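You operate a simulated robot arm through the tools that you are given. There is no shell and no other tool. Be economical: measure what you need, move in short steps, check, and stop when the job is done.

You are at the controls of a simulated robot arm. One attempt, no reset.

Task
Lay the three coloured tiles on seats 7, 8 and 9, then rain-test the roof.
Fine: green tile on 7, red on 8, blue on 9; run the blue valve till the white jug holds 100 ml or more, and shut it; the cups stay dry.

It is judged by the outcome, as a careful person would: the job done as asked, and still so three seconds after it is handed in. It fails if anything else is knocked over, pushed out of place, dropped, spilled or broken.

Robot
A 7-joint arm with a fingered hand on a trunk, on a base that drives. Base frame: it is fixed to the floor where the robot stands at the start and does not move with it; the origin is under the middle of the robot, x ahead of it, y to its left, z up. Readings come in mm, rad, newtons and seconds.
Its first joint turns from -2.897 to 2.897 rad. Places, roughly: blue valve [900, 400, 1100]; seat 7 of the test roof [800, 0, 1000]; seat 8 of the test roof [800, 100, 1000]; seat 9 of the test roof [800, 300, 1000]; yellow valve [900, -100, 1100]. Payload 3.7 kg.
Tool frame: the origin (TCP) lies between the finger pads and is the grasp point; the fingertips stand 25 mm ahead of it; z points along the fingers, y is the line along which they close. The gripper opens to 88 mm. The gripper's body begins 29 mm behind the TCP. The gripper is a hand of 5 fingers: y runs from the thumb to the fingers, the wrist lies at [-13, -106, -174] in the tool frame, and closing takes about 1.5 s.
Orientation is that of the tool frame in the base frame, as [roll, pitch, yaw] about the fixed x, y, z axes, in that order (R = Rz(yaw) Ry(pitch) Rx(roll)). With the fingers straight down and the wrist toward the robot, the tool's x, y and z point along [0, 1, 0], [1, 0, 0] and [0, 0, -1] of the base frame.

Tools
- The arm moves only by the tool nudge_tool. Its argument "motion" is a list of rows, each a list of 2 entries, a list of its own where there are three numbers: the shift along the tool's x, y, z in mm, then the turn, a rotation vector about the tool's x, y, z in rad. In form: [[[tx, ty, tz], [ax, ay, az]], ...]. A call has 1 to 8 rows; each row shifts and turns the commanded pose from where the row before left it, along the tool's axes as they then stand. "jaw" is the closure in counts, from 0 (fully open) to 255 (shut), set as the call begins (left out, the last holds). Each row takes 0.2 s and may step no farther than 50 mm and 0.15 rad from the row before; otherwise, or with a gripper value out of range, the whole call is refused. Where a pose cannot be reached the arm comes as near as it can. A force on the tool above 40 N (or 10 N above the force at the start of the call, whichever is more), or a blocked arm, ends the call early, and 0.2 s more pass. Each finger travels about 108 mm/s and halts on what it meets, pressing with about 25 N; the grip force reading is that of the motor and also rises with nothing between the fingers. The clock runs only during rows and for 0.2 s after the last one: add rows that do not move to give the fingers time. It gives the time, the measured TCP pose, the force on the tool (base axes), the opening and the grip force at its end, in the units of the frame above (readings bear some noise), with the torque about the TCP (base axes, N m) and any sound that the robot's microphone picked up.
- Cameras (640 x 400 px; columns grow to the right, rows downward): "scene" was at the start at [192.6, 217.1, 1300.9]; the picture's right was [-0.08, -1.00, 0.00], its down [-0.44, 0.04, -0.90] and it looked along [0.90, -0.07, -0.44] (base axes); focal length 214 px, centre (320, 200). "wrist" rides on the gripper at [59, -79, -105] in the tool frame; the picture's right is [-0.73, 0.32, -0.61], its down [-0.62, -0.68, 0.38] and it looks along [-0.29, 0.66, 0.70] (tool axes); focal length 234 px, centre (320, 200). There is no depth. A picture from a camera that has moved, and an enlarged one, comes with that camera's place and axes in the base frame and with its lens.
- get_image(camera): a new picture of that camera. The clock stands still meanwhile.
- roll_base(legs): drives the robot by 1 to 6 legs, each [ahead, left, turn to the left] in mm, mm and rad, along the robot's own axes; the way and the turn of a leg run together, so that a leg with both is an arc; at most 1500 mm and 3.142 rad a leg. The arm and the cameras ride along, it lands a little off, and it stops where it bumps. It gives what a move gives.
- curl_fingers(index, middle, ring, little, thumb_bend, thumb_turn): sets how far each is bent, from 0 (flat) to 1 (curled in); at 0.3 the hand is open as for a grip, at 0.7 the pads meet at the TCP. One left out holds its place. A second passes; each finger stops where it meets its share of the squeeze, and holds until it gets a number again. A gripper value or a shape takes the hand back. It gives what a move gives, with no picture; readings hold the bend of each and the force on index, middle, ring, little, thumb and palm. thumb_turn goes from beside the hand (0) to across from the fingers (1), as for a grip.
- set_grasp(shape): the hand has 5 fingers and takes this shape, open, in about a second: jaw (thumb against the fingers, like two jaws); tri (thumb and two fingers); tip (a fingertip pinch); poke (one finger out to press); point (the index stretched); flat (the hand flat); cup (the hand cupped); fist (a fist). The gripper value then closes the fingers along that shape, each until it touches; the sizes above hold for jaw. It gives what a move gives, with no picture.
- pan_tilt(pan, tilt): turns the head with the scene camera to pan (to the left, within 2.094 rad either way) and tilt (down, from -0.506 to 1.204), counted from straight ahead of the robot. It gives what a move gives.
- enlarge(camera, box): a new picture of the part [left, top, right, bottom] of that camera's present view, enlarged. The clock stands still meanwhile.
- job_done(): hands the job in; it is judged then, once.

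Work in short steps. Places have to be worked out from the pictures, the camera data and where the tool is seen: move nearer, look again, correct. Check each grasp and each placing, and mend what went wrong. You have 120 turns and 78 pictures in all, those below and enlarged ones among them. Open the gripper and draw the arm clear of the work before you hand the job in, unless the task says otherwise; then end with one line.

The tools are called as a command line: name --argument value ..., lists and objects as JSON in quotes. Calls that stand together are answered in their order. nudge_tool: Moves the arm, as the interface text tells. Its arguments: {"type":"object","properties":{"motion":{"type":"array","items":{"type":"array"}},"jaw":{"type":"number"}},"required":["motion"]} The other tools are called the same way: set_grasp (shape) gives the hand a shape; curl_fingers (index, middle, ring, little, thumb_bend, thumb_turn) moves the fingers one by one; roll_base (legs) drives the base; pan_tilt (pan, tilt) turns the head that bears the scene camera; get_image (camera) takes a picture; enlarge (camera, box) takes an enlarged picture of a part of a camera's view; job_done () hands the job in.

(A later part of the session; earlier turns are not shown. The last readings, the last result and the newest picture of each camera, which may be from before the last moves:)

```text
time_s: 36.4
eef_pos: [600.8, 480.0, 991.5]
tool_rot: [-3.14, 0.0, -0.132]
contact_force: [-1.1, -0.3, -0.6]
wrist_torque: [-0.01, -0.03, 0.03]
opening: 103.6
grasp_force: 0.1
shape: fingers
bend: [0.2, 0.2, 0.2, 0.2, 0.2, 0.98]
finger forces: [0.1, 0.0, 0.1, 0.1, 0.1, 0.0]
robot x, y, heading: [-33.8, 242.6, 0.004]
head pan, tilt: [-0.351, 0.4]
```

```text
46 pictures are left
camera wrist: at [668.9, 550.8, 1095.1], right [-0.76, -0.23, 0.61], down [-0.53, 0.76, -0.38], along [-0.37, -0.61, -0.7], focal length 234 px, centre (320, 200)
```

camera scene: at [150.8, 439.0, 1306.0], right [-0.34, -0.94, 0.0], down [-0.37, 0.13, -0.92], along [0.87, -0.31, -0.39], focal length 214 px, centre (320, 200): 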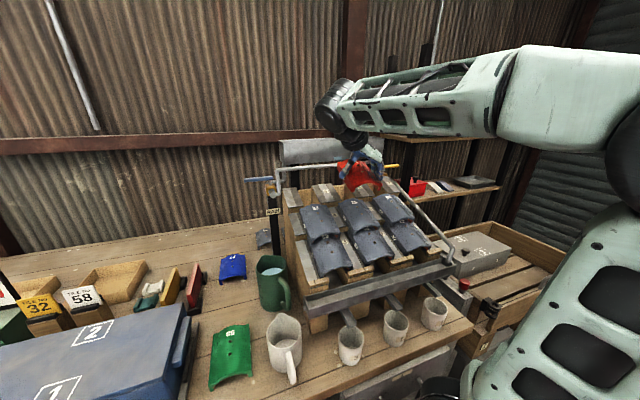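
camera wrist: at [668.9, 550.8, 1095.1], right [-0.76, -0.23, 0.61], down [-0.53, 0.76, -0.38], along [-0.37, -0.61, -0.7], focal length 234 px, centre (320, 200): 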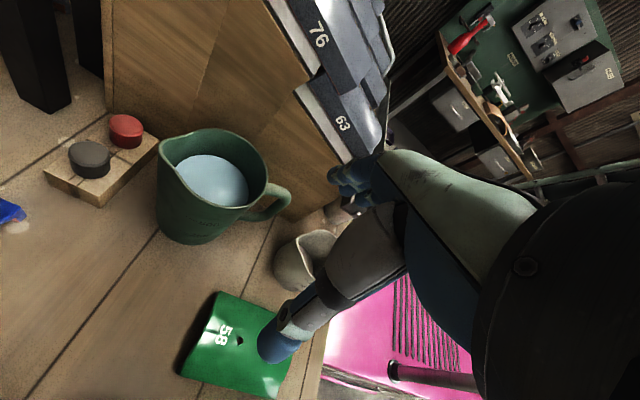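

Yaw slipped to −0.13. I correct it and move over green, whose centre is about (531, 531).

nudge_tool --motion '[[[0, 0, 0], [0, 0, -0.132]], [[-35, -25, 25], [0, 0, 0]], [[-35, -25, 45], [0, 0, 0]], [[0, 0, 40], [0, 0, 0]], [[0, 0, 40], [0, 0, 0]], [[0, 0, 0], [0, 0, 0]]]'

get_image --camera "wrist"

enlarge --camera "scene" --box '[120, 220, 360, 400]'

```text
refused: row 3 steps farther than a row can; nothing moved
```

```text
45 pictures are left
camera wrist: at [668.9, 550.8, 1095.1], right [-0.76, -0.23, 0.61], down [-0.53, 0.76, -0.38], along [-0.37, -0.61, -0.7], focal length 234 px, centre (320, 200)
```

wrist: 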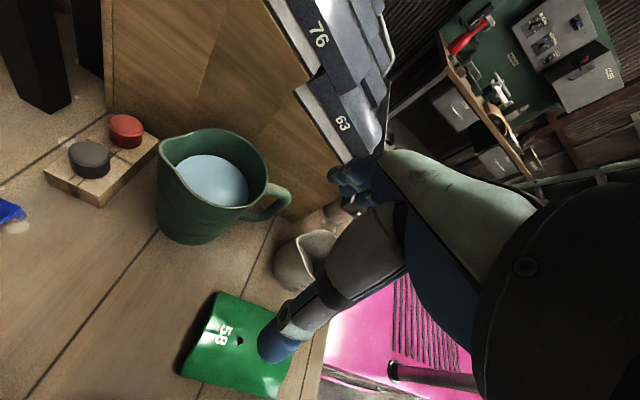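

```text
2.22 times, centred on (240, 310) of scene
camera zoom: at [150.5, 439.1, 1306.0], right [-0.34, -0.94, 0.0], down [-0.37, 0.13, -0.92], along [0.87, -0.31, -0.39], focal length 477 px, centre (498, -44)
```

zoom: 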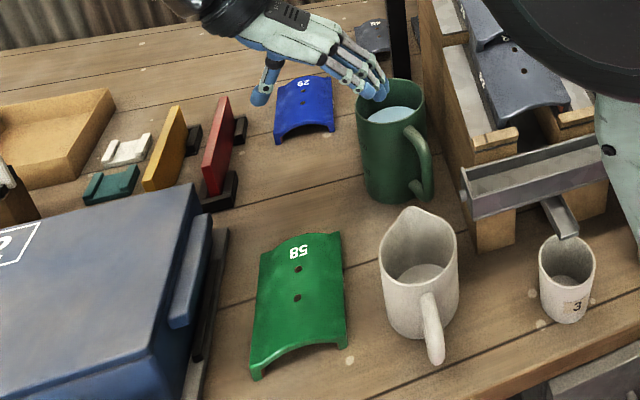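

One row stepped too far and the call was refused. The scene view puts green's centre at about (538, 529) with the jug's left side at y≈443. I redo the move with smaller rows.

nudge_tool --motion '[[[0, 0, 0], [0, 0, -0.132]], [[-32, -25, 20], [0, 0, 0]], [[-31, -25, 20], [0, 0, 0]], [[0, 0, 40], [0, 0, 0]], [[0, 0, 40], [0, 0, 0]], [[0, 0, 40], [0, 0, 0]], [[0, 0, 0], [0, 0, 0]]]'

enlarge --camera "scene" --box '[160, 240, 320, 400]'

get_image --camera "wrist"

```text
time_s: 38.0
eef_pos: [539.5, 529.6, 832.4]
tool_rot: [3.141, 0.0, 0.002]
contact_force: [0.3, 0.0, 0.2]
wrist_torque: [0.0, -0.01, -0.02]
opening: 103.7
grasp_force: 0.0
shape: fingers
bend: [0.2, 0.2, 0.2, 0.2, 0.2, 0.98]
finger forces: [0.0, 0.0, 0.0, 0.0, 0.0, 0.0]
robot x, y, heading: [-34.2, 241.9, 0.006]
head pan, tilt: [-0.351, 0.4]
```

```text
2.50 times, centred on (240, 320) of scene
camera zoom: at [150.5, 439.0, 1306.0], right [-0.34, -0.94, 0.0], down [-0.37, 0.13, -0.92], along [0.87, -0.31, -0.39], focal length 536 px, centre (520, -100)
```

zoom: 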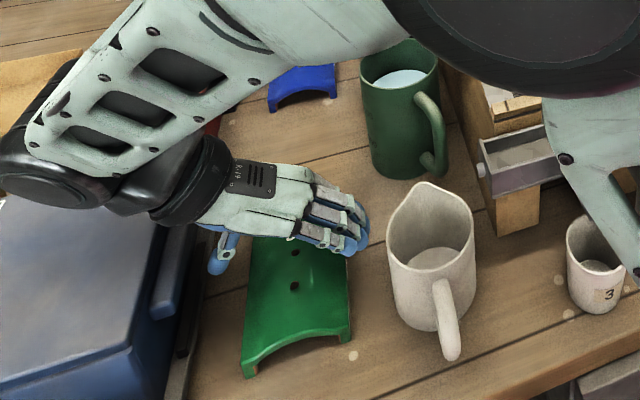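

```text
42 pictures are left
camera wrist: at [597.7, 608.4, 935.9], right [-0.73, -0.32, 0.61], down [-0.63, 0.68, -0.38], along [-0.29, -0.66, -0.7], focal length 234 px, centre (320, 200)
```

wrist: 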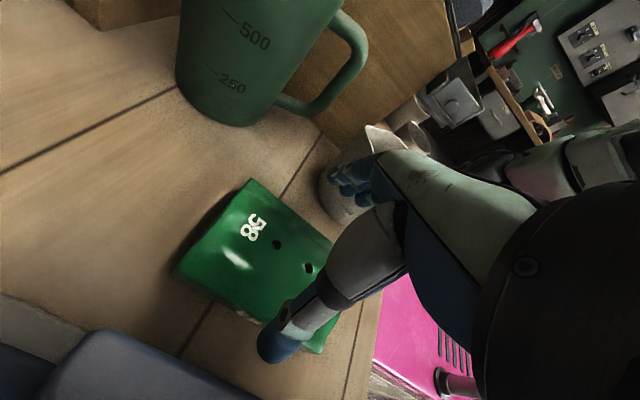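

Green is straddled correctly. I shift 4 mm toward the robot, descend, and close on the tile.

nudge_tool --motion '[[[-4, 1, 20], [0, 0, 0]], [[0, 0, 20], [0, 0, 0]], [[0, 0, 12], [0, 0, 0]], [[0, 0, 0], [0, 0, 0]]]'

curl_fingers --index 0.45 --middle 0.45 --ring 0.45 --little 0.45 --thumb_bend 0.45

nudge_tool --motion '[[[0, 0, -10], [0, 0, 0]], [[0, 0, -20], [0, 0, 0]], [[0, 0, -30], [0, 0, 0]], [[0, 0, 0], [0, 0, 0]]]'

get_image --camera "wrist"

```text
time_s: 39.0
eef_pos: [535.6, 529.2, 781.3]
tool_rot: [3.141, 0.0, 0.001]
contact_force: [0.0, 0.2, -0.2]
wrist_torque: [-0.01, -0.02, 0.01]
opening: 103.9
grasp_force: 0.0
shape: fingers
bend: [0.2, 0.2, 0.2, 0.2, 0.2, 0.98]
finger forces: [0.0, 0.1, 0.0, 0.0, 0.1, 0.1]
robot x, y, heading: [-36.1, 248.3, 0.001]
head pan, tilt: [-0.351, 0.4]
```

```text
time_s: 40.0
eef_pos: [536.3, 527.9, 781.0]
tool_rot: [3.141, -0.001, 0.003]
contact_force: [2.0, -7.6, 17.5]
wrist_torque: [-0.77, 0.25, 0.18]
opening: 87.6
grasp_force: 21.6
shape: fingers
bend: [0.3, 0.37, 0.37, 0.41, 0.29, 0.96]
finger forces: [11.2, 5.7, 5.3, 7.0, 14.5, 0.0]
robot x, y, heading: [-35.8, 245.4, 0.005]
head pan, tilt: [-0.351, 0.4]
```

```text
time_s: 41.0
eef_pos: [534.8, 526.8, 839.7]
tool_rot: [3.142, -0.001, 0.003]
contact_force: [0.4, 0.7, -2.5]
wrist_torque: [-0.03, 0.0, -0.02]
opening: 87.1
grasp_force: 16.6
shape: fingers
bend: [0.33, 0.39, 0.39, 0.43, 0.29, 0.95]
finger forces: [6.9, 4.5, 4.0, 1.4, 15.9, 0.0]
robot x, y, heading: [-34.9, 241.8, 0.003]
head pan, tilt: [-0.351, 0.4]
```

```text
41 pictures are left
camera wrist: at [592.9, 605.5, 943.7], right [-0.73, -0.32, 0.61], down [-0.62, 0.68, -0.38], along [-0.29, -0.66, -0.7], focal length 234 px, centre (320, 200)
```

wrist: 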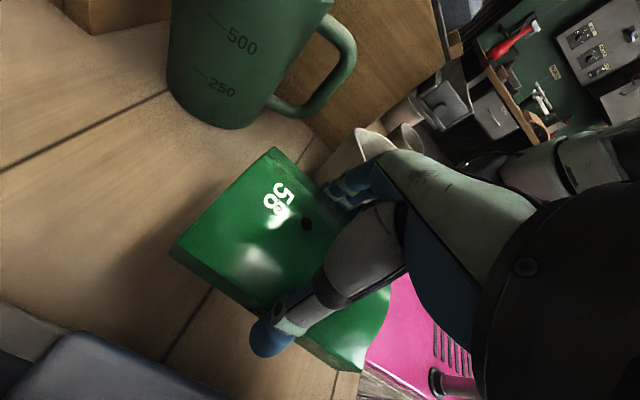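

Green is gripped the same way. I lift and transport it at height toward seat 7.

nudge_tool --motion '[[[14, 0, -44], [0, 0, 0]], [[14, 0, -44], [0, 0, 0]], [[14, 0, -44], [0, 0, 0]], [[14, 0, -44], [0, 0, 0]], [[14, 0, -44], [0, 0, 0]], [[14, 0, -44], [0, 0, 0]], [[14, 0, -44], [0, 0, 0]], [[0, 0, 0], [0, 0, 0]]]'

nudge_tool --motion '[[[3, 46, 0], [0, 0, 0]], [[3, 46, 0], [0, 0, 0]], [[3, 46, 0], [0, 0, 0]], [[3, 46, 0], [0, 0, 0]], [[3, 46, 0], [0, 0, 0]], [[3, 46, 0], [0, 0, 0]], [[3, 46, 0], [0, 0, 0]], [[0, 46, 0], [0, 0, 0]]]'

nudge_tool --motion '[[[0, 46, 0], [0, 0.08, 0]], [[0, 46, 0], [0, 0.08, 0]], [[0, 46, 0], [0, 0.08, 0]], [[0, 20, 0], [0, 0.08, 0]], [[0, 0, 0], [0, 0, 0]]]'

get_image --camera "wrist"

```text
time_s: 42.8
eef_pos: [629.1, 532.0, 1144.2]
tool_rot: [3.14, 0.002, 0.008]
contact_force: [-0.3, 1.7, -2.5]
wrist_torque: [-0.06, -0.02, -0.04]
opening: 86.6
grasp_force: 15.5
shape: fingers
bend: [0.34, 0.4, 0.4, 0.44, 0.29, 0.95]
finger forces: [6.9, 4.3, 3.7, 1.3, 14.7, 0.1]
robot x, y, heading: [-36.4, 243.2, 0.006]
head pan, tilt: [-0.351, 0.4]
```

```text
time_s: 44.6
eef_pos: [653.3, 165.5, 1147.3]
tool_rot: [3.141, 0.002, 0.003]
contact_force: [-0.8, 0.3, -2.0]
wrist_torque: [-0.04, 0.01, -0.01]
opening: 86.5
grasp_force: 14.7
shape: fingers
bend: [0.34, 0.4, 0.4, 0.44, 0.29, 0.95]
finger forces: [6.6, 4.0, 3.6, 1.1, 13.9, 0.0]
robot x, y, heading: [-37.7, 241.9, 0.006]
head pan, tilt: [-0.351, 0.4]
```

```text
time_s: 45.8
eef_pos: [653.8, 3.6, 1149.1]
tool_rot: [-3.14, -0.323, 0.001]
contact_force: [0.7, -0.7, -2.1]
wrist_torque: [0.01, 0.04, -0.02]
opening: 86.2
grasp_force: 14.7
shape: fingers
bend: [0.35, 0.4, 0.4, 0.44, 0.29, 0.95]
finger forces: [6.6, 4.1, 3.9, 1.1, 13.9, 0.0]
robot x, y, heading: [-34.6, 246.7, 0.008]
head pan, tilt: [-0.351, 0.4]
```

```text
40 pictures are left
camera wrist: at [676.0, 82.8, 1266.6], right [-0.88, -0.32, 0.35], down [-0.47, 0.68, -0.56], along [-0.05, -0.66, -0.75], focal length 234 px, centre (320, 200)
```

wrist: 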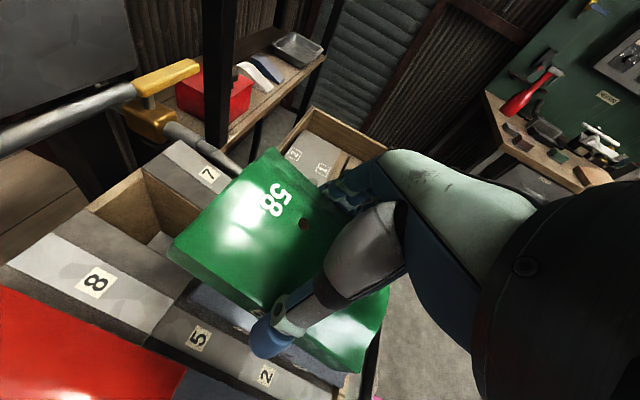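

Green is held well; the yellow valve pipe on the right appears to be at y≈−80 to −95. I move to hover above seat 7.

nudge_tool --motion '[[[22, 2, 10], [0, 0, 0]], [[22, 2, 20], [0, 0, 0]], [[22, 1, 25], [0, 0, 0]], [[0, 0, 24], [0, 0, 0]], [[0, 0, 10], [0, 0, 0]], [[0, 0, 0], [0, 0, 0]]]'

get_image --camera "wrist"

enlarge --camera "scene" --box '[330, 140, 430, 230]'

```text
time_s: 47.2
eef_pos: [745.8, -1.3, 1083.8]
tool_rot: [-3.141, -0.319, 0.0]
contact_force: [-0.6, -1.0, -2.6]
wrist_torque: [0.0, -0.03, -0.01]
opening: 86.2
grasp_force: 14.5
shape: fingers
bend: [0.35, 0.4, 0.4, 0.44, 0.29, 0.95]
finger forces: [6.6, 4.1, 3.9, 1.0, 13.9, 0.0]
robot x, y, heading: [-36.7, 244.1, 0.006]
head pan, tilt: [-0.351, 0.4]
```

```text
39 pictures are left
camera wrist: at [767.6, 77.2, 1201.2], right [-0.88, -0.32, 0.35], down [-0.47, 0.68, -0.56], along [-0.06, -0.66, -0.75], focal length 234 px, centre (320, 200)
```

wrist: 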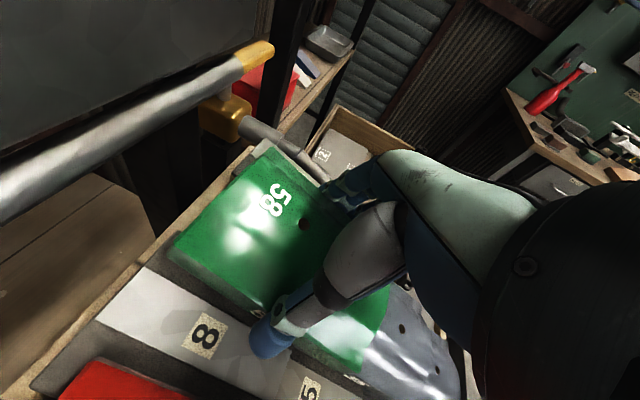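

```text
4.44 times, centred on (380, 185) of scene
camera zoom: at [150.6, 438.9, 1306.0], right [-0.34, -0.94, 0.0], down [-0.37, 0.13, -0.92], along [0.87, -0.31, -0.39], focal length 953 px, centre (53, 267)
```

zoom: 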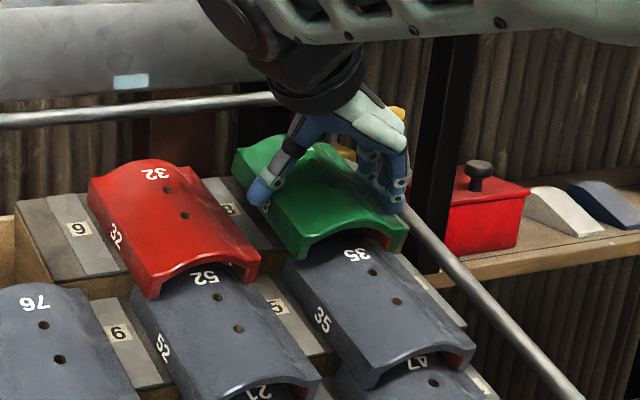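

Clear of the pipe. I lower with a small downslope shift to match red's seating.

nudge_tool --motion '[[[-5, 0, 5], [0, 0, 0]], [[0, 0, 3], [0, 0, 0]], [[0, 0, 2], [0, 0, 0]], [[0, 0, 0], [0, 0, 0]]]'

enlarge --camera "scene" --box '[330, 140, 430, 230]'

```text
time_s: 48.2
eef_pos: [742.7, -2.1, 1074.9]
tool_rot: [3.141, -0.323, 0.001]
contact_force: [-6.2, -2.5, 20.9]
wrist_torque: [-0.81, 0.33, -0.14]
opening: 86.2
grasp_force: 21.0
shape: fingers
bend: [0.34, 0.39, 0.39, 0.43, 0.29, 0.96]
finger forces: [10.4, 4.8, 4.4, 8.6, 13.5, 0.0]
robot x, y, heading: [-36.4, 241.4, 0.007]
head pan, tilt: [-0.351, 0.4]
```

```text
4.44 times, centred on (380, 185) of scene
camera zoom: at [149.6, 439.1, 1306.2], right [-0.34, -0.94, 0.0], down [-0.37, 0.13, -0.92], along [0.87, -0.31, -0.39], focal length 953 px, centre (53, 267)
```

zoom: 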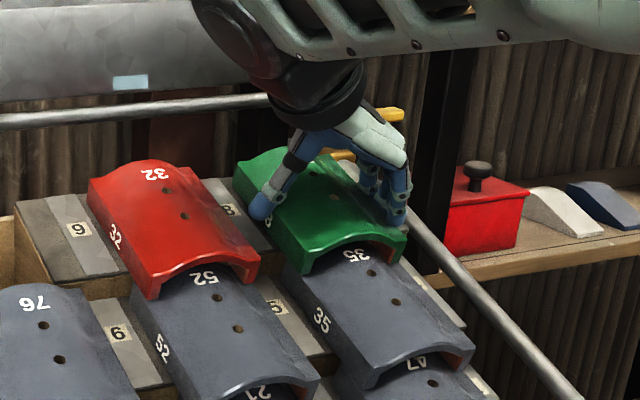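

Contact matches red's and green's lower end sits at "35". I release and retreat the same way.

curl_fingers --index 0.2 --middle 0.2 --ring 0.2 --little 0.2 --thumb_bend 0.2

nudge_tool --motion '[[[0, 0, -10], [0, 0, 0]], [[0, 0, -20], [0, 0, 0]], [[0, 0, -40], [0, 0, 0]], [[-30, 0, -40], [0, 0, 0]], [[0, 0, 0], [0, 0, 0]]]'

enlarge --camera "scene" --box '[330, 140, 430, 230]'

get_image --camera "wrist"

```text
time_s: 49.2
eef_pos: [743.5, -1.4, 1071.8]
tool_rot: [-3.14, -0.32, 0.001]
contact_force: [0.1, 0.5, -0.9]
wrist_torque: [0.0, 0.02, 0.02]
opening: 103.9
grasp_force: 0.1
shape: fingers
bend: [0.2, 0.2, 0.2, 0.2, 0.19, 0.98]
finger forces: [0.1, 0.0, 0.0, 0.1, 0.5, 0.0]
robot x, y, heading: [-34.8, 245.4, 0.005]
head pan, tilt: [-0.351, 0.4]
```

```text
time_s: 50.4
eef_pos: [677.1, -3.8, 1167.8]
tool_rot: [-3.141, -0.319, 0.003]
contact_force: [0.5, 0.8, 0.1]
wrist_torque: [0.03, 0.01, 0.0]
opening: 103.6
grasp_force: 0.1
shape: fingers
bend: [0.2, 0.2, 0.2, 0.2, 0.2, 0.98]
finger forces: [0.0, 0.1, 0.1, 0.0, 0.0, 0.0]
robot x, y, heading: [-36.9, 245.4, 0.004]
head pan, tilt: [-0.351, 0.4]
```

```text
4.44 times, centred on (380, 185) of scene
camera zoom: at [150.6, 439.0, 1306.0], right [-0.34, -0.94, 0.0], down [-0.37, 0.13, -0.92], along [0.87, -0.31, -0.39], focal length 953 px, centre (53, 267)
```

zoom: 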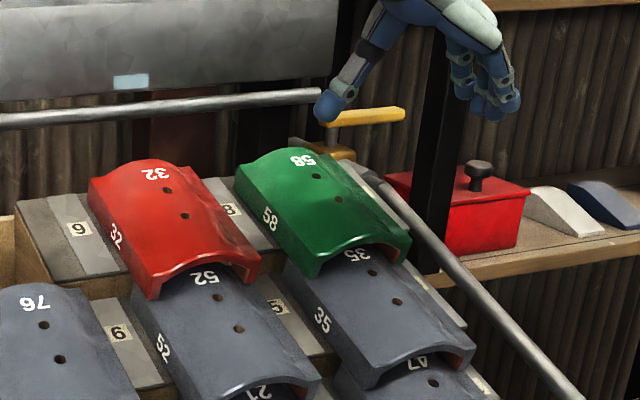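

```text
35 pictures are left
camera wrist: at [699.3, 75.2, 1284.8], right [-0.88, -0.32, 0.35], down [-0.47, 0.68, -0.56], along [-0.06, -0.66, -0.75], focal length 234 px, centre (320, 200)
```

wrist: 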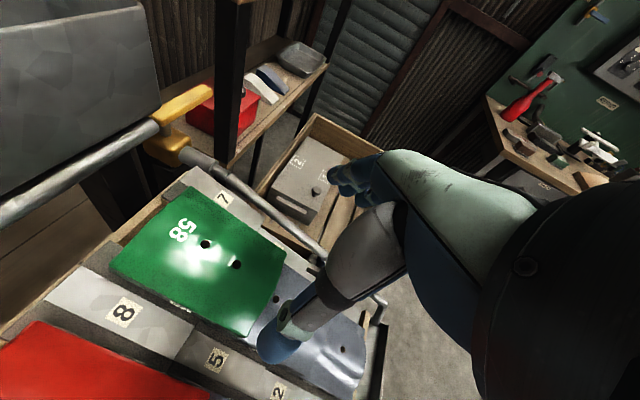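

Green sits well on seat 7. Blue is at about (866, 529), at the edge of reach, so I lift the hand clear, then shift the base 80 mm left and 18 mm ahead, still short of the crank and handle.

roll_base --legs '[[0, 80, -0.004], [18, 0, 0]]'

nudge_tool --motion '[[[-15, -45, 0], [0, -0.08, 0]], [[-15, -45, 0], [0, -0.08, 0]], [[-15, -45, 0], [0, -0.08, 0]], [[0, -45, 0], [0, -0.08, 0]], [[0, -46, 0], [0, 0, 0]], [[0, -46, 0], [0, 0, 0]], [[0, -46, 0], [0, 0, 0]], [[0, -46, 0], [0, 0, 0]]]'

```text
time_s: 51.8
eef_pos: [694.6, 74.6, 1166.7]
tool_rot: [3.141, -0.319, -0.002]
contact_force: [-0.1, 0.3, 0.4]
wrist_torque: [0.0, 0.0, -0.02]
opening: 104.0
grasp_force: 0.1
shape: fingers
bend: [0.2, 0.2, 0.2, 0.2, 0.2, 0.98]
finger forces: [0.0, 0.0, 0.0, 0.1, 0.0, 0.0]
robot x, y, heading: [-19.2, 325.0, 0.002]
head pan, tilt: [-0.351, 0.4]
```

```text
time_s: 53.6
eef_pos: [648.0, 434.7, 1157.5]
tool_rot: [3.141, -0.002, -0.003]
contact_force: [0.5, -0.9, 0.0]
wrist_torque: [0.03, 0.0, -0.02]
opening: 103.8
grasp_force: 0.0
shape: fingers
bend: [0.2, 0.2, 0.2, 0.2, 0.2, 0.98]
finger forces: [0.0, 0.0, 0.0, 0.1, 0.0, 0.0]
robot x, y, heading: [-18.6, 325.4, 0.005]
head pan, tilt: [-0.351, 0.4]
```

I go over the open table area, descend, then reach forward toward blue below the lever height.

nudge_tool --motion '[[[0, -46, 15], [0, 0, 0]], [[0, -46, 15], [0, 0, 0]], [[0, 0, 45], [0, 0, 0]], [[0, 0, 45], [0, 0, 0]], [[0, 0, 45], [0, 0, 0]], [[0, 0, 45], [0, 0, 0]], [[30, 0, 0], [0, 0, 0]], [[0, 0, 0], [0, 0, 0]]]'

nudge_tool --motion '[[[40, 0, 0], [0, 0, 0]], [[40, 0, 0], [0, 0, 0]], [[40, 0, 0], [0, 0, 0]], [[30, 0, 0], [0, 0, 0]], [[0, 0, 0], [0, 0, 0]]]'

get_image --camera "wrist"

```text
time_s: 55.4
eef_pos: [679.1, 530.4, 947.0]
tool_rot: [-3.14, 0.0, -0.002]
contact_force: [0.0, 0.3, -0.1]
wrist_torque: [0.01, 0.03, 0.01]
opening: 104.0
grasp_force: 0.1
shape: fingers
bend: [0.2, 0.2, 0.2, 0.2, 0.2, 0.98]
finger forces: [0.0, 0.0, 0.1, 0.0, 0.0, 0.0]
robot x, y, heading: [-13.5, 323.4, 0.005]
head pan, tilt: [-0.351, 0.4]
```

```text
time_s: 56.6
eef_pos: [830.6, 530.3, 945.5]
tool_rot: [-3.141, -0.001, -0.003]
contact_force: [0.3, 0.7, -0.3]
wrist_torque: [-0.04, 0.01, 0.03]
opening: 103.8
grasp_force: 0.0
shape: fingers
bend: [0.2, 0.2, 0.2, 0.2, 0.2, 0.98]
finger forces: [0.0, 0.0, 0.0, 0.0, 0.0, 0.0]
robot x, y, heading: [-18.1, 326.8, 0.008]
head pan, tilt: [-0.351, 0.4]
```

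```text
34 pictures are left
camera wrist: at [889.1, 609.1, 1049.7], right [-0.73, -0.32, 0.61], down [-0.62, 0.68, -0.38], along [-0.29, -0.66, -0.7], focal length 234 px, centre (320, 200)
```

wrist: 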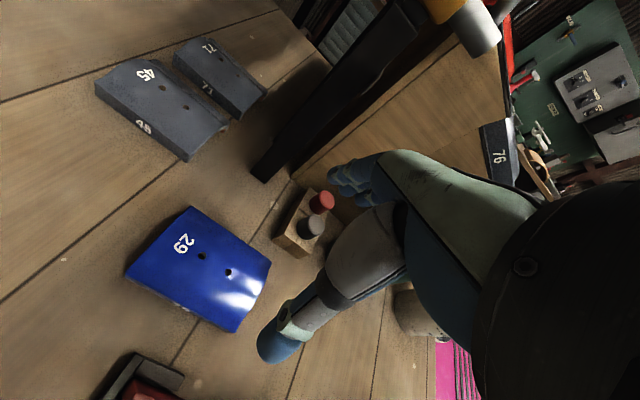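

It is within reach, and blue's centre is about (855, 527). I move forward 23 mm and descend partway.

nudge_tool --motion '[[[12, 2, 35], [0, 0, 0]], [[11, 0, 40], [0, 0, 0]], [[0, 0, 35], [0, 0, 0]], [[0, 0, 0], [0, 0, 0]]]'

get_image --camera "wrist"

```text
time_s: 57.6
eef_pos: [853.5, 528.9, 836.0]
tool_rot: [3.141, 0.002, 0.0]
contact_force: [0.5, 0.2, 0.2]
wrist_torque: [0.03, -0.03, 0.0]
opening: 103.8
grasp_force: 0.1
shape: fingers
bend: [0.2, 0.2, 0.2, 0.2, 0.2, 0.98]
finger forces: [0.0, 0.0, 0.1, 0.1, 0.0, 0.0]
robot x, y, heading: [-23.2, 325.7, 0.004]
head pan, tilt: [-0.351, 0.4]
```

```text
33 pictures are left
camera wrist: at [911.8, 606.7, 940.0], right [-0.73, -0.32, 0.61], down [-0.62, 0.68, -0.38], along [-0.29, -0.66, -0.7], focal length 234 px, centre (320, 200)
```

wrist: 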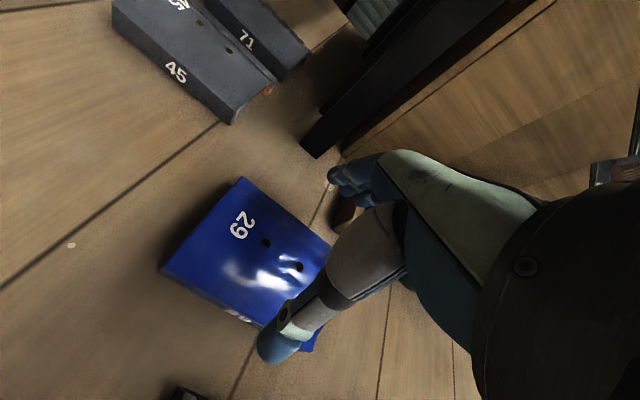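

The straddle matches the earlier grasps. I descend, close, and lift.

nudge_tool --motion '[[[0, 0, 20], [0, 0, 0]], [[0, 0, 20], [0, 0, 0]], [[0, 0, 14], [0, 0, 0]], [[0, 0, 0], [0, 0, 0]]]'

curl_fingers --index 0.45 --middle 0.45 --ring 0.45 --little 0.45 --thumb_bend 0.45

nudge_tool --motion '[[[0, 0, -10], [0, 0, 0]], [[0, 0, -20], [0, 0, 0]], [[0, 0, -30], [0, 0, 0]], [[0, 0, 0], [0, 0, 0]]]'

get_image --camera "wrist"

```text
time_s: 58.6
eef_pos: [853.5, 527.6, 781.7]
tool_rot: [3.141, 0.0, -0.002]
contact_force: [-0.9, 0.5, -0.6]
wrist_torque: [0.0, -0.01, 0.05]
opening: 103.5
grasp_force: 0.0
shape: fingers
bend: [0.2, 0.2, 0.2, 0.2, 0.2, 0.98]
finger forces: [0.1, 0.0, 0.0, 0.1, 0.0, 0.0]
robot x, y, heading: [-18.1, 325.7, 0.007]
head pan, tilt: [-0.351, 0.4]
```

```text
time_s: 59.6
eef_pos: [851.9, 527.2, 782.8]
tool_rot: [3.14, 0.0, -0.002]
contact_force: [2.3, -2.6, 12.0]
wrist_torque: [-0.46, 0.1, 0.09]
opening: 86.3
grasp_force: 17.4
shape: fingers
bend: [0.33, 0.38, 0.38, 0.43, 0.29, 0.95]
finger forces: [9.5, 5.0, 4.3, 2.7, 14.5, 0.0]
robot x, y, heading: [-17.8, 326.0, 0.003]
head pan, tilt: [-0.351, 0.4]
```

```text
time_s: 60.6
eef_pos: [852.7, 527.7, 842.7]
tool_rot: [3.139, 0.001, -0.002]
contact_force: [-0.2, -0.4, -2.6]
wrist_torque: [-0.09, 0.01, -0.02]
opening: 85.8
grasp_force: 15.7
shape: fingers
bend: [0.34, 0.39, 0.39, 0.44, 0.29, 0.95]
finger forces: [7.2, 4.4, 3.9, 0.6, 14.9, 0.0]
robot x, y, heading: [-19.7, 324.7, 0.002]
head pan, tilt: [-0.351, 0.4]
```

```text
32 pictures are left
camera wrist: at [911.7, 606.2, 946.9], right [-0.73, -0.32, 0.61], down [-0.62, 0.68, -0.38], along [-0.29, -0.66, -0.7], focal length 234 px, centre (320, 200)
```

wrist: 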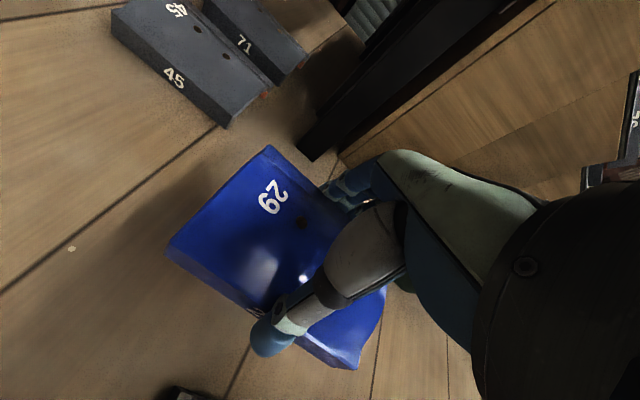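

Blue is gripped. I retract to x≈660 and raise to transport height.

nudge_tool --motion '[[[-25, 0, -40], [0, 0, 0]], [[-25, 0, -40], [0, 0, 0]], [[-25, 0, -40], [0, 0, 0]], [[-25, 0, -40], [0, 0, 0]], [[-25, 0, -40], [0, 0, 0]], [[-25, 0, -40], [0, 0, 0]], [[-25, 0, -40], [0, 0, 0]], [[-20, 0, -28], [0, 0, 0]]]'

nudge_tool --motion '[[[0, 45, 0], [0, 0, 0]], [[0, 45, 0], [0, 0, 0]], [[0, 45, 0], [0, 0.08, 0]], [[0, 45, 0], [0, 0.08, 0]], [[0, 45, 0], [0, 0.08, 0]], [[0, 45, 0], [0, 0.08, 0]], [[0, 0, 0], [0, 0, 0]]]'

get_image --camera "wrist"

```text
time_s: 62.4
eef_pos: [656.9, 528.6, 1149.0]
tool_rot: [3.139, 0.0, -0.002]
contact_force: [0.8, -0.1, -2.2]
wrist_torque: [-0.05, 0.0, 0.02]
opening: 85.8
grasp_force: 15.1
shape: fingers
bend: [0.35, 0.39, 0.39, 0.44, 0.29, 0.95]
finger forces: [7.2, 4.2, 3.8, 0.8, 14.4, 0.0]
robot x, y, heading: [-16.4, 327.6, 0.001]
head pan, tilt: [-0.351, 0.4]
```

```text
time_s: 64.0
eef_pos: [658.5, 259.4, 1150.8]
tool_rot: [3.139, -0.32, -0.002]
contact_force: [0.3, 0.9, -2.4]
wrist_torque: [-0.01, 0.01, 0.01]
opening: 85.3
grasp_force: 15.0
shape: fingers
bend: [0.35, 0.4, 0.39, 0.45, 0.29, 0.95]
finger forces: [7.1, 4.3, 3.8, 0.6, 14.1, 0.0]
robot x, y, heading: [-18.2, 323.4, 0.001]
head pan, tilt: [-0.351, 0.4]
```

```text
31 pictures are left
camera wrist: at [680.4, 337.9, 1268.4], right [-0.88, -0.32, 0.35], down [-0.47, 0.68, -0.56], along [-0.06, -0.66, -0.75], focal length 234 px, centre (320, 200)
```

wrist: 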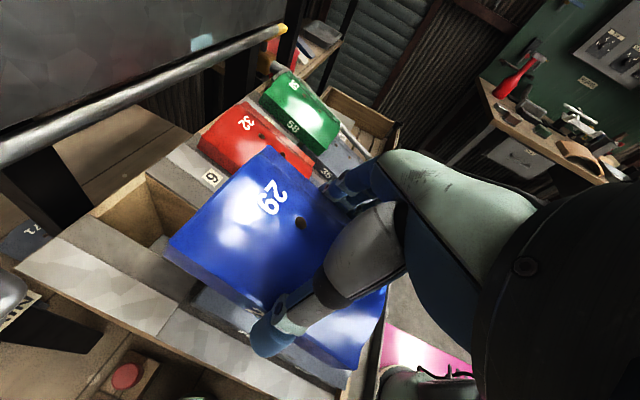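

Aligned in y. I move to hover above seat 9.

nudge_tool --motion '[[[20, 1, 10], [0, 0, 0]], [[20, 0, 20], [0, 0, 0]], [[19, 0, 25], [0, 0, 0]], [[0, 0, 25], [0, 0, 0]], [[0, 0, 10], [0, 0, 0]], [[0, 0, 0], [0, 0, 0]]]'

get_image --camera "wrist"

enlarge --camera "scene" --box '[280, 140, 420, 260]'

```text
time_s: 65.4
eef_pos: [743.2, 257.3, 1084.1]
tool_rot: [-3.141, -0.32, -0.001]
contact_force: [-0.5, -0.7, -1.6]
wrist_torque: [0.02, -0.01, 0.03]
opening: 85.2
grasp_force: 15.2
shape: fingers
bend: [0.35, 0.4, 0.39, 0.45, 0.29, 0.95]
finger forces: [7.1, 4.4, 3.8, 0.7, 14.2, 0.0]
robot x, y, heading: [-15.7, 327.0, 0.009]
head pan, tilt: [-0.351, 0.4]
```

```text
30 pictures are left
camera wrist: at [765.8, 336.8, 1201.0], right [-0.88, -0.32, 0.35], down [-0.47, 0.68, -0.56], along [-0.06, -0.66, -0.75], focal length 234 px, centre (320, 200)
```

wrist: 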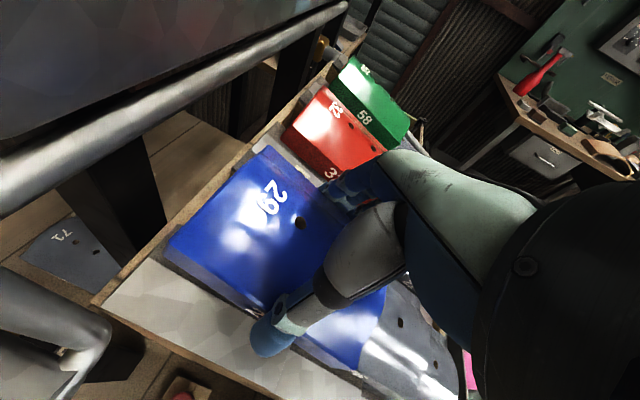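

```text
3.33 times, centred on (350, 200) of scene
camera zoom: at [169.0, 518.8, 1306.0], right [-0.34, -0.94, 0.0], down [-0.37, 0.13, -0.92], along [0.87, -0.31, -0.39], focal length 715 px, centre (220, 200)
```

zoom: 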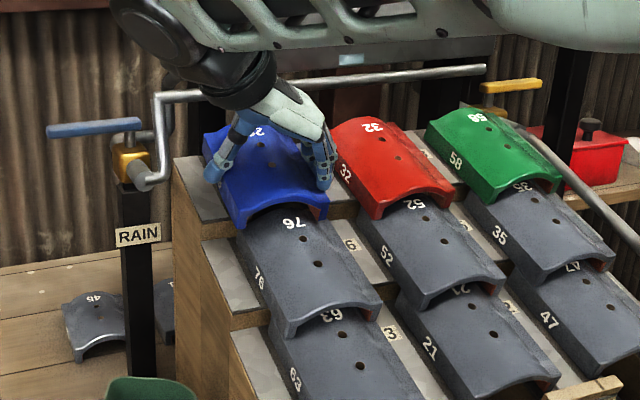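

Blue is in line with tile 76. I lower it gently.

nudge_tool --motion '[[[-3, 0, 5], [0, 0, 0]], [[0, 0, 3], [0, 0, 0]], [[0, 0, 2], [0, 0, 0]], [[0, 0, 0], [0, 0, 0]]]'

enlarge --camera "scene" --box '[280, 140, 420, 260]'

```text
time_s: 66.4
eef_pos: [742.4, 257.3, 1075.6]
tool_rot: [3.141, -0.322, 0.0]
contact_force: [-7.8, -3.6, 31.9]
wrist_torque: [-0.94, 0.49, -0.11]
opening: 86.1
grasp_force: 23.2
shape: fingers
bend: [0.34, 0.39, 0.38, 0.43, 0.29, 0.96]
finger forces: [11.4, 5.2, 4.9, 11.8, 14.3, 0.0]
robot x, y, heading: [-18.2, 322.9, 0.005]
head pan, tilt: [-0.351, 0.4]
```

```text
3.33 times, centred on (350, 200) of scene
camera zoom: at [167.6, 518.7, 1306.2], right [-0.34, -0.94, 0.0], down [-0.36, 0.13, -0.92], along [0.87, -0.31, -0.39], focal length 715 px, centre (220, 200)
```

zoom: 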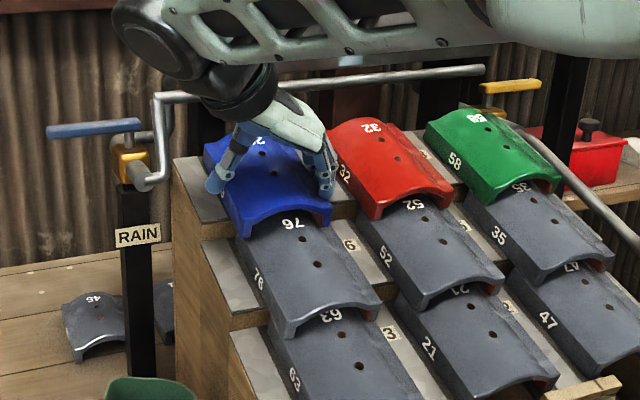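

Touched down in place. I ease off 1.5 mm, release, and retreat.

nudge_tool --motion '[[[0, 0, -1.5], [0, 0, 0]], [[0, 0, 0], [0, 0, 0]]]'

curl_fingers --index 0.2 --middle 0.2 --ring 0.2 --little 0.2 --thumb_bend 0.2

nudge_tool --motion '[[[0, 0, -10], [0, 0, 0]], [[0, 0, -20], [0, 0, 0]], [[0, 0, -40], [0, 0, 0]], [[-30, 0, -40], [0, 0, 0]], [[-40, 0, 0], [0, 0, 0]], [[0, 0, 0], [0, 0, 0]]]'

enlarge --camera "scene" --box '[280, 140, 420, 260]'

get_image --camera "wrist"

```text
time_s: 67.0
eef_pos: [743.6, 256.7, 1074.5]
tool_rot: [-3.141, -0.321, -0.002]
contact_force: [-8.2, -5.6, 25.5]
wrist_torque: [-0.82, 0.34, -0.12]
opening: 86.3
grasp_force: 22.3
shape: fingers
bend: [0.34, 0.38, 0.38, 0.43, 0.3, 0.96]
finger forces: [11.5, 5.6, 5.1, 8.9, 13.5, 0.1]
robot x, y, heading: [-19.4, 324.2, 0.004]
head pan, tilt: [-0.351, 0.4]
```

```text
time_s: 68.0
eef_pos: [743.2, 257.4, 1074.8]
tool_rot: [-3.141, -0.32, 0.0]
contact_force: [-1.1, -0.8, 0.4]
wrist_torque: [-0.04, 0.01, 0.02]
opening: 103.2
grasp_force: 0.0
shape: fingers
bend: [0.2, 0.2, 0.2, 0.2, 0.2, 0.97]
finger forces: [0.1, 0.0, 0.0, 0.1, 0.1, 0.0]
robot x, y, heading: [-17.8, 327.6, 0.005]
head pan, tilt: [-0.351, 0.4]
```

```text
time_s: 69.4
eef_pos: [640.7, 256.8, 1156.6]
tool_rot: [-3.141, -0.319, -0.002]
contact_force: [-0.8, -0.3, 0.4]
wrist_torque: [0.0, 0.0, 0.0]
opening: 103.6
grasp_force: 0.1
shape: fingers
bend: [0.2, 0.2, 0.2, 0.2, 0.2, 0.97]
finger forces: [0.0, 0.1, 0.0, 0.1, 0.0, 0.1]
robot x, y, heading: [-20.1, 325.9, 0.001]
head pan, tilt: [-0.351, 0.4]
```

```text
3.33 times, centred on (350, 200) of scene
camera zoom: at [169.0, 518.8, 1306.0], right [-0.34, -0.94, 0.0], down [-0.37, 0.13, -0.92], along [0.87, -0.31, -0.39], focal length 715 px, centre (220, 200)
```

zoom: 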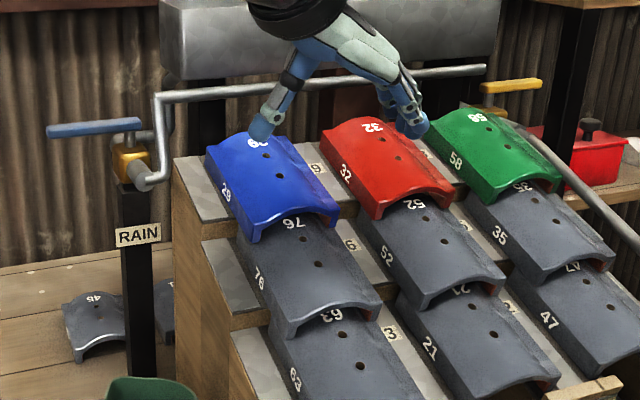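

```text
26 pictures are left
camera wrist: at [664.1, 335.5, 1274.4], right [-0.88, -0.32, 0.35], down [-0.47, 0.68, -0.56], along [-0.06, -0.66, -0.75], focal length 234 px, centre (320, 200)
```

wrist: 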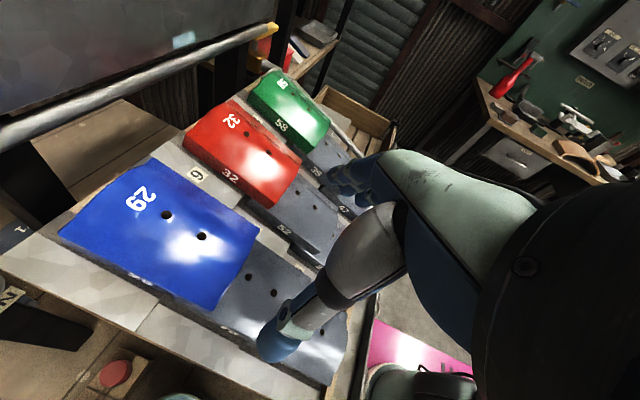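

All three tiles are seated. Now I inspect the blue valve and the gutter/jug end closely.

enlarge --camera "scene" --box '[280, 145, 360, 205]'

enlarge --camera "scene" --box '[260, 260, 500, 400]'

```text
6.67 times, centred on (320, 175) of scene
camera zoom: at [169.0, 518.8, 1306.0], right [-0.34, -0.94, 0.0], down [-0.37, 0.13, -0.92], along [0.87, -0.31, -0.39], focal length 1430 px, centre (320, 367)
```

zoom: 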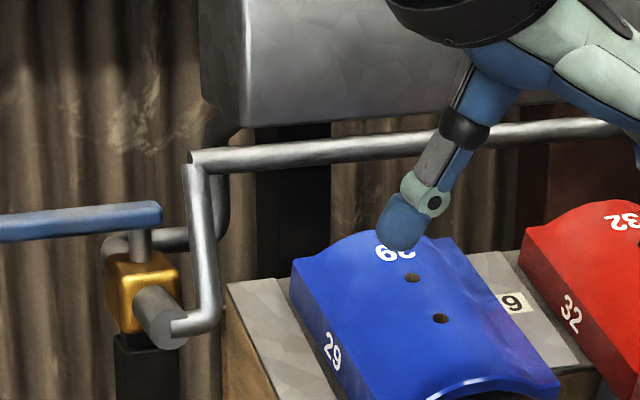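

```text
2.67 times, centred on (380, 330) of scene
camera zoom: at [169.0, 518.8, 1306.0], right [-0.34, -0.94, 0.0], down [-0.37, 0.13, -0.92], along [0.87, -0.31, -0.39], focal length 572 px, centre (160, -147)
```

zoom: 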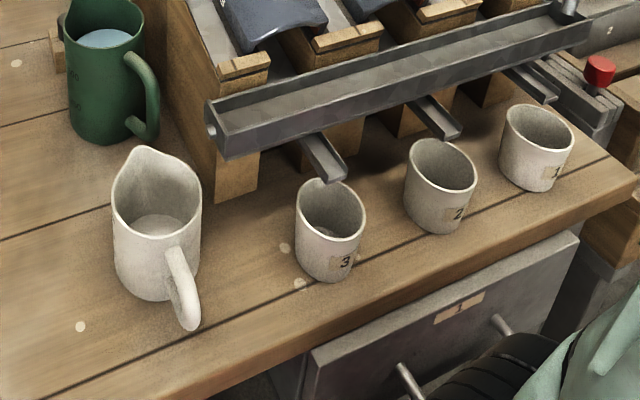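

The gutter's outlet stub is at its left end near the jug. I enlarge that spot to verify the jug sits under it.

enlarge --camera "scene" --box '[290, 285, 370, 390]'

```text
3.81 times, centred on (330, 338) of scene
camera zoom: at [169.0, 518.8, 1306.0], right [-0.34, -0.94, 0.0], down [-0.37, 0.13, -0.92], along [0.87, -0.31, -0.39], focal length 817 px, centre (282, -324)
```

zoom: 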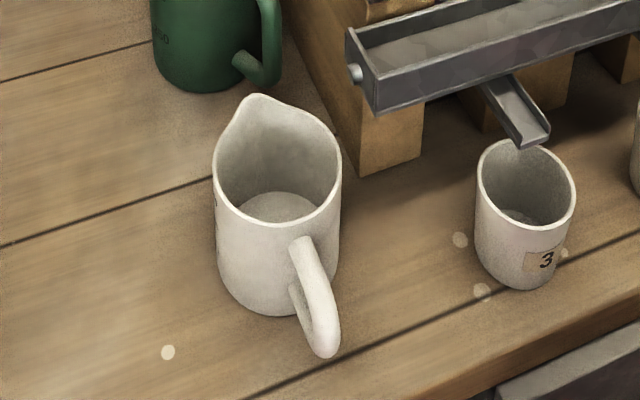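

By my estimates a straight drop from the stub (y≈357) would land right at the jug's right rim (y≈364), so I want a closer look before running water. I move the wrist camera to view the stub and jug.

nudge_tool --motion '[[[0, -45, 0], [0, -0.08, 0]], [[0, -45, 0], [0, -0.08, 0]], [[0, -45, 0], [0, -0.08, 0]], [[0, -45, 0], [0, -0.08, 0]], [[-20, -30, 30], [0, 0, 0]], [[-25, -20, 35], [0, 0, 0]], [[-25, 0, 40], [0, 0, 0]], [[-25, 0, 40], [0, 0, 0]]]'

nudge_tool --motion '[[[-15, 0, 40], [0, 0, 0]], [[-10, 0, 40], [0, 0, 0]], [[0, 0, 0], [0, 0, 0]]]'

get_image --camera "wrist"

```text
time_s: 71.2
eef_pos: [548.6, 489.1, 1013.4]
tool_rot: [3.141, 0.002, -0.002]
contact_force: [-0.8, 0.3, 0.7]
wrist_torque: [-0.01, -0.03, -0.01]
opening: 103.4
grasp_force: 0.1
shape: fingers
bend: [0.2, 0.2, 0.2, 0.2, 0.2, 0.97]
finger forces: [0.0, 0.0, 0.0, 0.0, 0.0, 0.0]
robot x, y, heading: [-18.7, 326.0, 0.003]
head pan, tilt: [-0.351, 0.4]
```

```text
time_s: 72.0
eef_pos: [523.9, 487.0, 929.0]
tool_rot: [-3.141, 0.0, -0.002]
contact_force: [-1.0, 0.1, 0.5]
wrist_torque: [0.01, -0.02, 0.02]
opening: 103.3
grasp_force: 0.1
shape: fingers
bend: [0.2, 0.2, 0.2, 0.2, 0.2, 0.97]
finger forces: [0.0, 0.0, 0.1, 0.0, 0.0, 0.0]
robot x, y, heading: [-15.4, 325.7, 0.005]
head pan, tilt: [-0.351, 0.4]
```

```text
22 pictures are left
camera wrist: at [582.1, 566.2, 1033.8], right [-0.73, -0.32, 0.61], down [-0.62, 0.68, -0.38], along [-0.29, -0.66, -0.7], focal length 234 px, centre (320, 200)
```

wrist: 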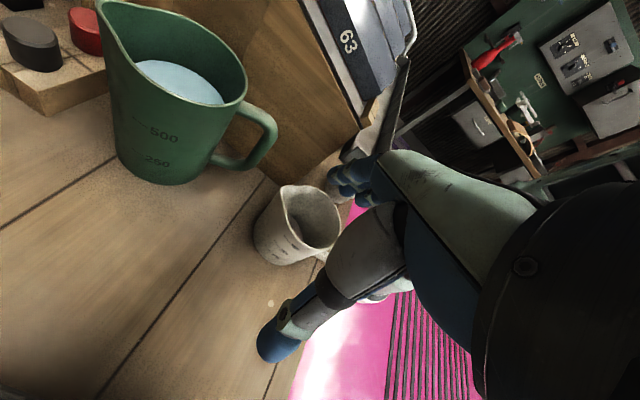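

The jug's rim spans y≈366–447 and the stub points at it from y≈358, so the outflow arcs into it; I leave the jug where it stands. The blue lever runs along y from its stem at (877, 367) to a tip at (877, 449), z≈1090. I raise the hand, turn it back to wrist-toward-robot, and make a one-finger poke.

nudge_tool --motion '[[[10, 0, -45], [0, 0, 0]], [[10, 0, -45], [0, 0, 0]], [[10, 0, -45], [0, 0, 0]], [[10, 0, -45], [0, 0, 0]], [[10, 0, -45], [0, 0, 0]], [[0, 0, 0], [0, 0, -0.15]], [[0, 0, 0], [0, 0, -0.15]], [[0, 0, 0], [0, 0, -0.15]]]'

nudge_tool --motion '[[[0, 0, 0], [0, 0, -0.15]], [[0, 0, 0], [0, 0, -0.15]], [[0, 0, 0], [0, 0, -0.15]], [[0, 0, 0], [0, 0, -0.15]], [[0, 0, 0], [0, 0, -0.15]], [[0, 0, 0], [0, 0, -0.15]], [[0, 0, 0], [0, 0, -0.15]], [[0, 0, 0], [0, 0, -0.07]]]'

set_grasp --shape "poke"

get_image --camera "wrist"

get_image --camera "scene"

```text
time_s: 73.8
eef_pos: [573.4, 487.8, 1155.8]
tool_rot: [3.14, 0.001, 0.452]
contact_force: [-0.3, -0.4, -0.7]
wrist_torque: [0.0, -0.02, 0.02]
opening: 103.5
grasp_force: 0.1
shape: fingers
bend: [0.2, 0.2, 0.2, 0.2, 0.2, 0.98]
finger forces: [0.0, 0.0, 0.0, 0.1, 0.0, 0.0]
out of reach, approached as far as the arm can: row 5
robot x, y, heading: [-17.4, 324.1, 0.005]
head pan, tilt: [-0.351, 0.4]
```

```text
time_s: 75.6
eef_pos: [573.7, 487.0, 1157.0]
tool_rot: [3.14, 0.001, 1.57]
contact_force: [0.7, -0.1, -0.1]
wrist_torque: [0.02, -0.03, 0.01]
opening: 103.9
grasp_force: 0.1
shape: fingers
bend: [0.2, 0.2, 0.2, 0.2, 0.2, 0.98]
finger forces: [0.1, 0.1, 0.1, 0.1, 0.0, 0.0]
robot x, y, heading: [-17.6, 326.6, 0.003]
head pan, tilt: [-0.351, 0.4]
```

```text
time_s: 76.5
eef_pos: [573.4, 488.3, 1157.9]
tool_rot: [-3.14, 0.0, 1.567]
contact_force: [0.3, -0.2, -0.4]
wrist_torque: [0.0, -0.04, 0.01]
opening: 0.0
grasp_force: 0.1
shape: poke
bend: [0.7, 0.7, 0.99, 0.99, 1.0, 1.0]
finger forces: [0.1, 0.1, 0.0, 0.0, 0.0, 0.1]
robot x, y, heading: [-20.8, 323.9, 0.004]
head pan, tilt: [-0.351, 0.4]
```

```text
21 pictures are left
camera wrist: at [493.6, 546.5, 1261.3], right [0.32, -0.73, 0.61], down [-0.68, -0.62, -0.38], along [0.66, -0.29, -0.7], focal length 234 px, centre (320, 200)
```

wrist: 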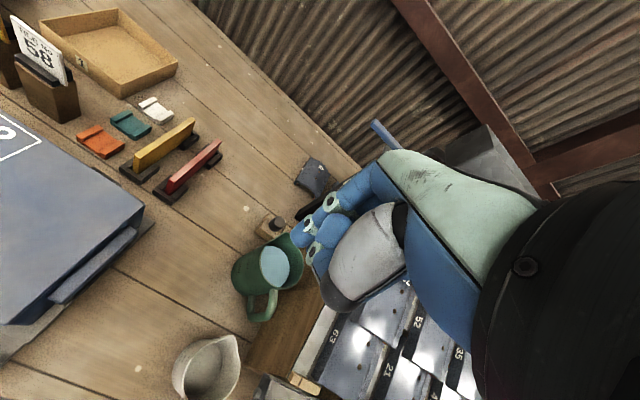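

```text
20 pictures are left
camera scene: at [168.9, 518.8, 1306.0], right [-0.34, -0.94, 0.0], down [-0.37, 0.13, -0.92], along [0.87, -0.31, -0.39], focal length 214 px, centre (320, 200)
```

scene: 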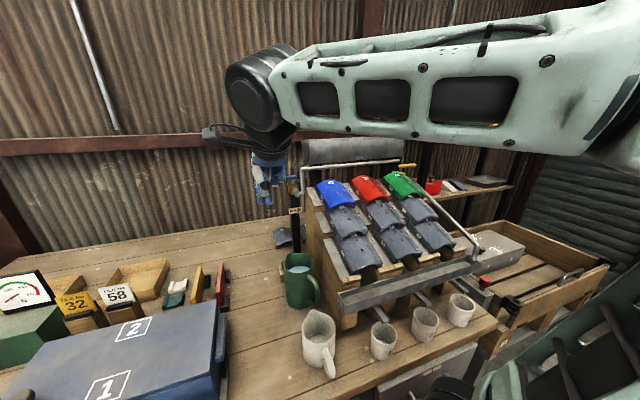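

The poke shape leaves two hooked fingertips near the TCP. I bring the hand to the near side of the lever, still above it, and look.

nudge_tool --motion '[[[-7, 42, 0], [0, 0, 0]], [[-7, 42, 0], [0, 0, 0]], [[-7, 42, 0], [0, 0, 0]], [[-7, 42, 0], [0, 0, 0]], [[-7, 42, 0], [0, 0, 0]], [[-7, 30, 0], [0, 0, 0]], [[0, 0, 0], [0, 0, 0]]]'

get_image --camera "wrist"

enlarge --camera "scene" --box '[240, 110, 360, 210]'

```text
time_s: 78.1
eef_pos: [813.1, 444.3, 1156.7]
tool_rot: [-3.141, 0.001, 1.567]
contact_force: [-0.7, -0.1, 0.9]
wrist_torque: [0.01, -0.03, -0.01]
opening: 0.1
grasp_force: 0.0
shape: poke
bend: [0.7, 0.7, 0.99, 0.99, 1.0, 1.0]
finger forces: [0.0, 0.0, 0.0, 0.0, 0.0, 0.0]
robot x, y, heading: [-20.6, 323.7, -0.001]
head pan, tilt: [-0.351, 0.4]
```

```text
19 pictures are left
camera wrist: at [733.9, 503.1, 1260.9], right [0.32, -0.73, 0.61], down [-0.68, -0.62, -0.38], along [0.66, -0.29, -0.7], focal length 234 px, centre (320, 200)
```

wrist: 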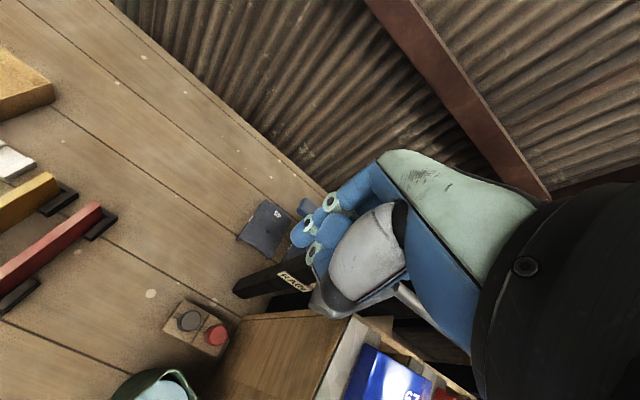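

```text
4.00 times, centred on (300, 160) of scene
camera zoom: at [168.8, 518.8, 1306.0], right [-0.34, -0.94, 0.0], down [-0.37, 0.13, -0.92], along [0.87, -0.31, -0.39], focal length 858 px, centre (400, 360)
```

zoom: 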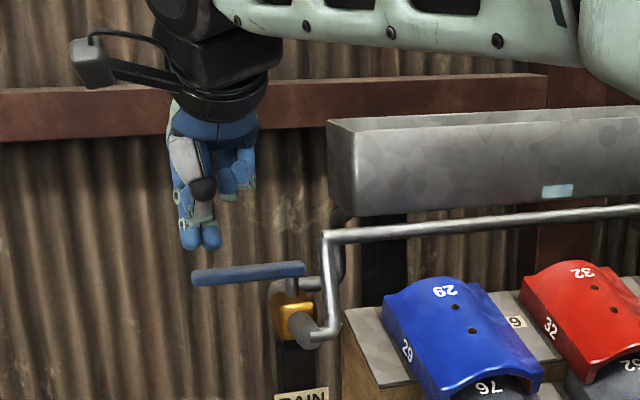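

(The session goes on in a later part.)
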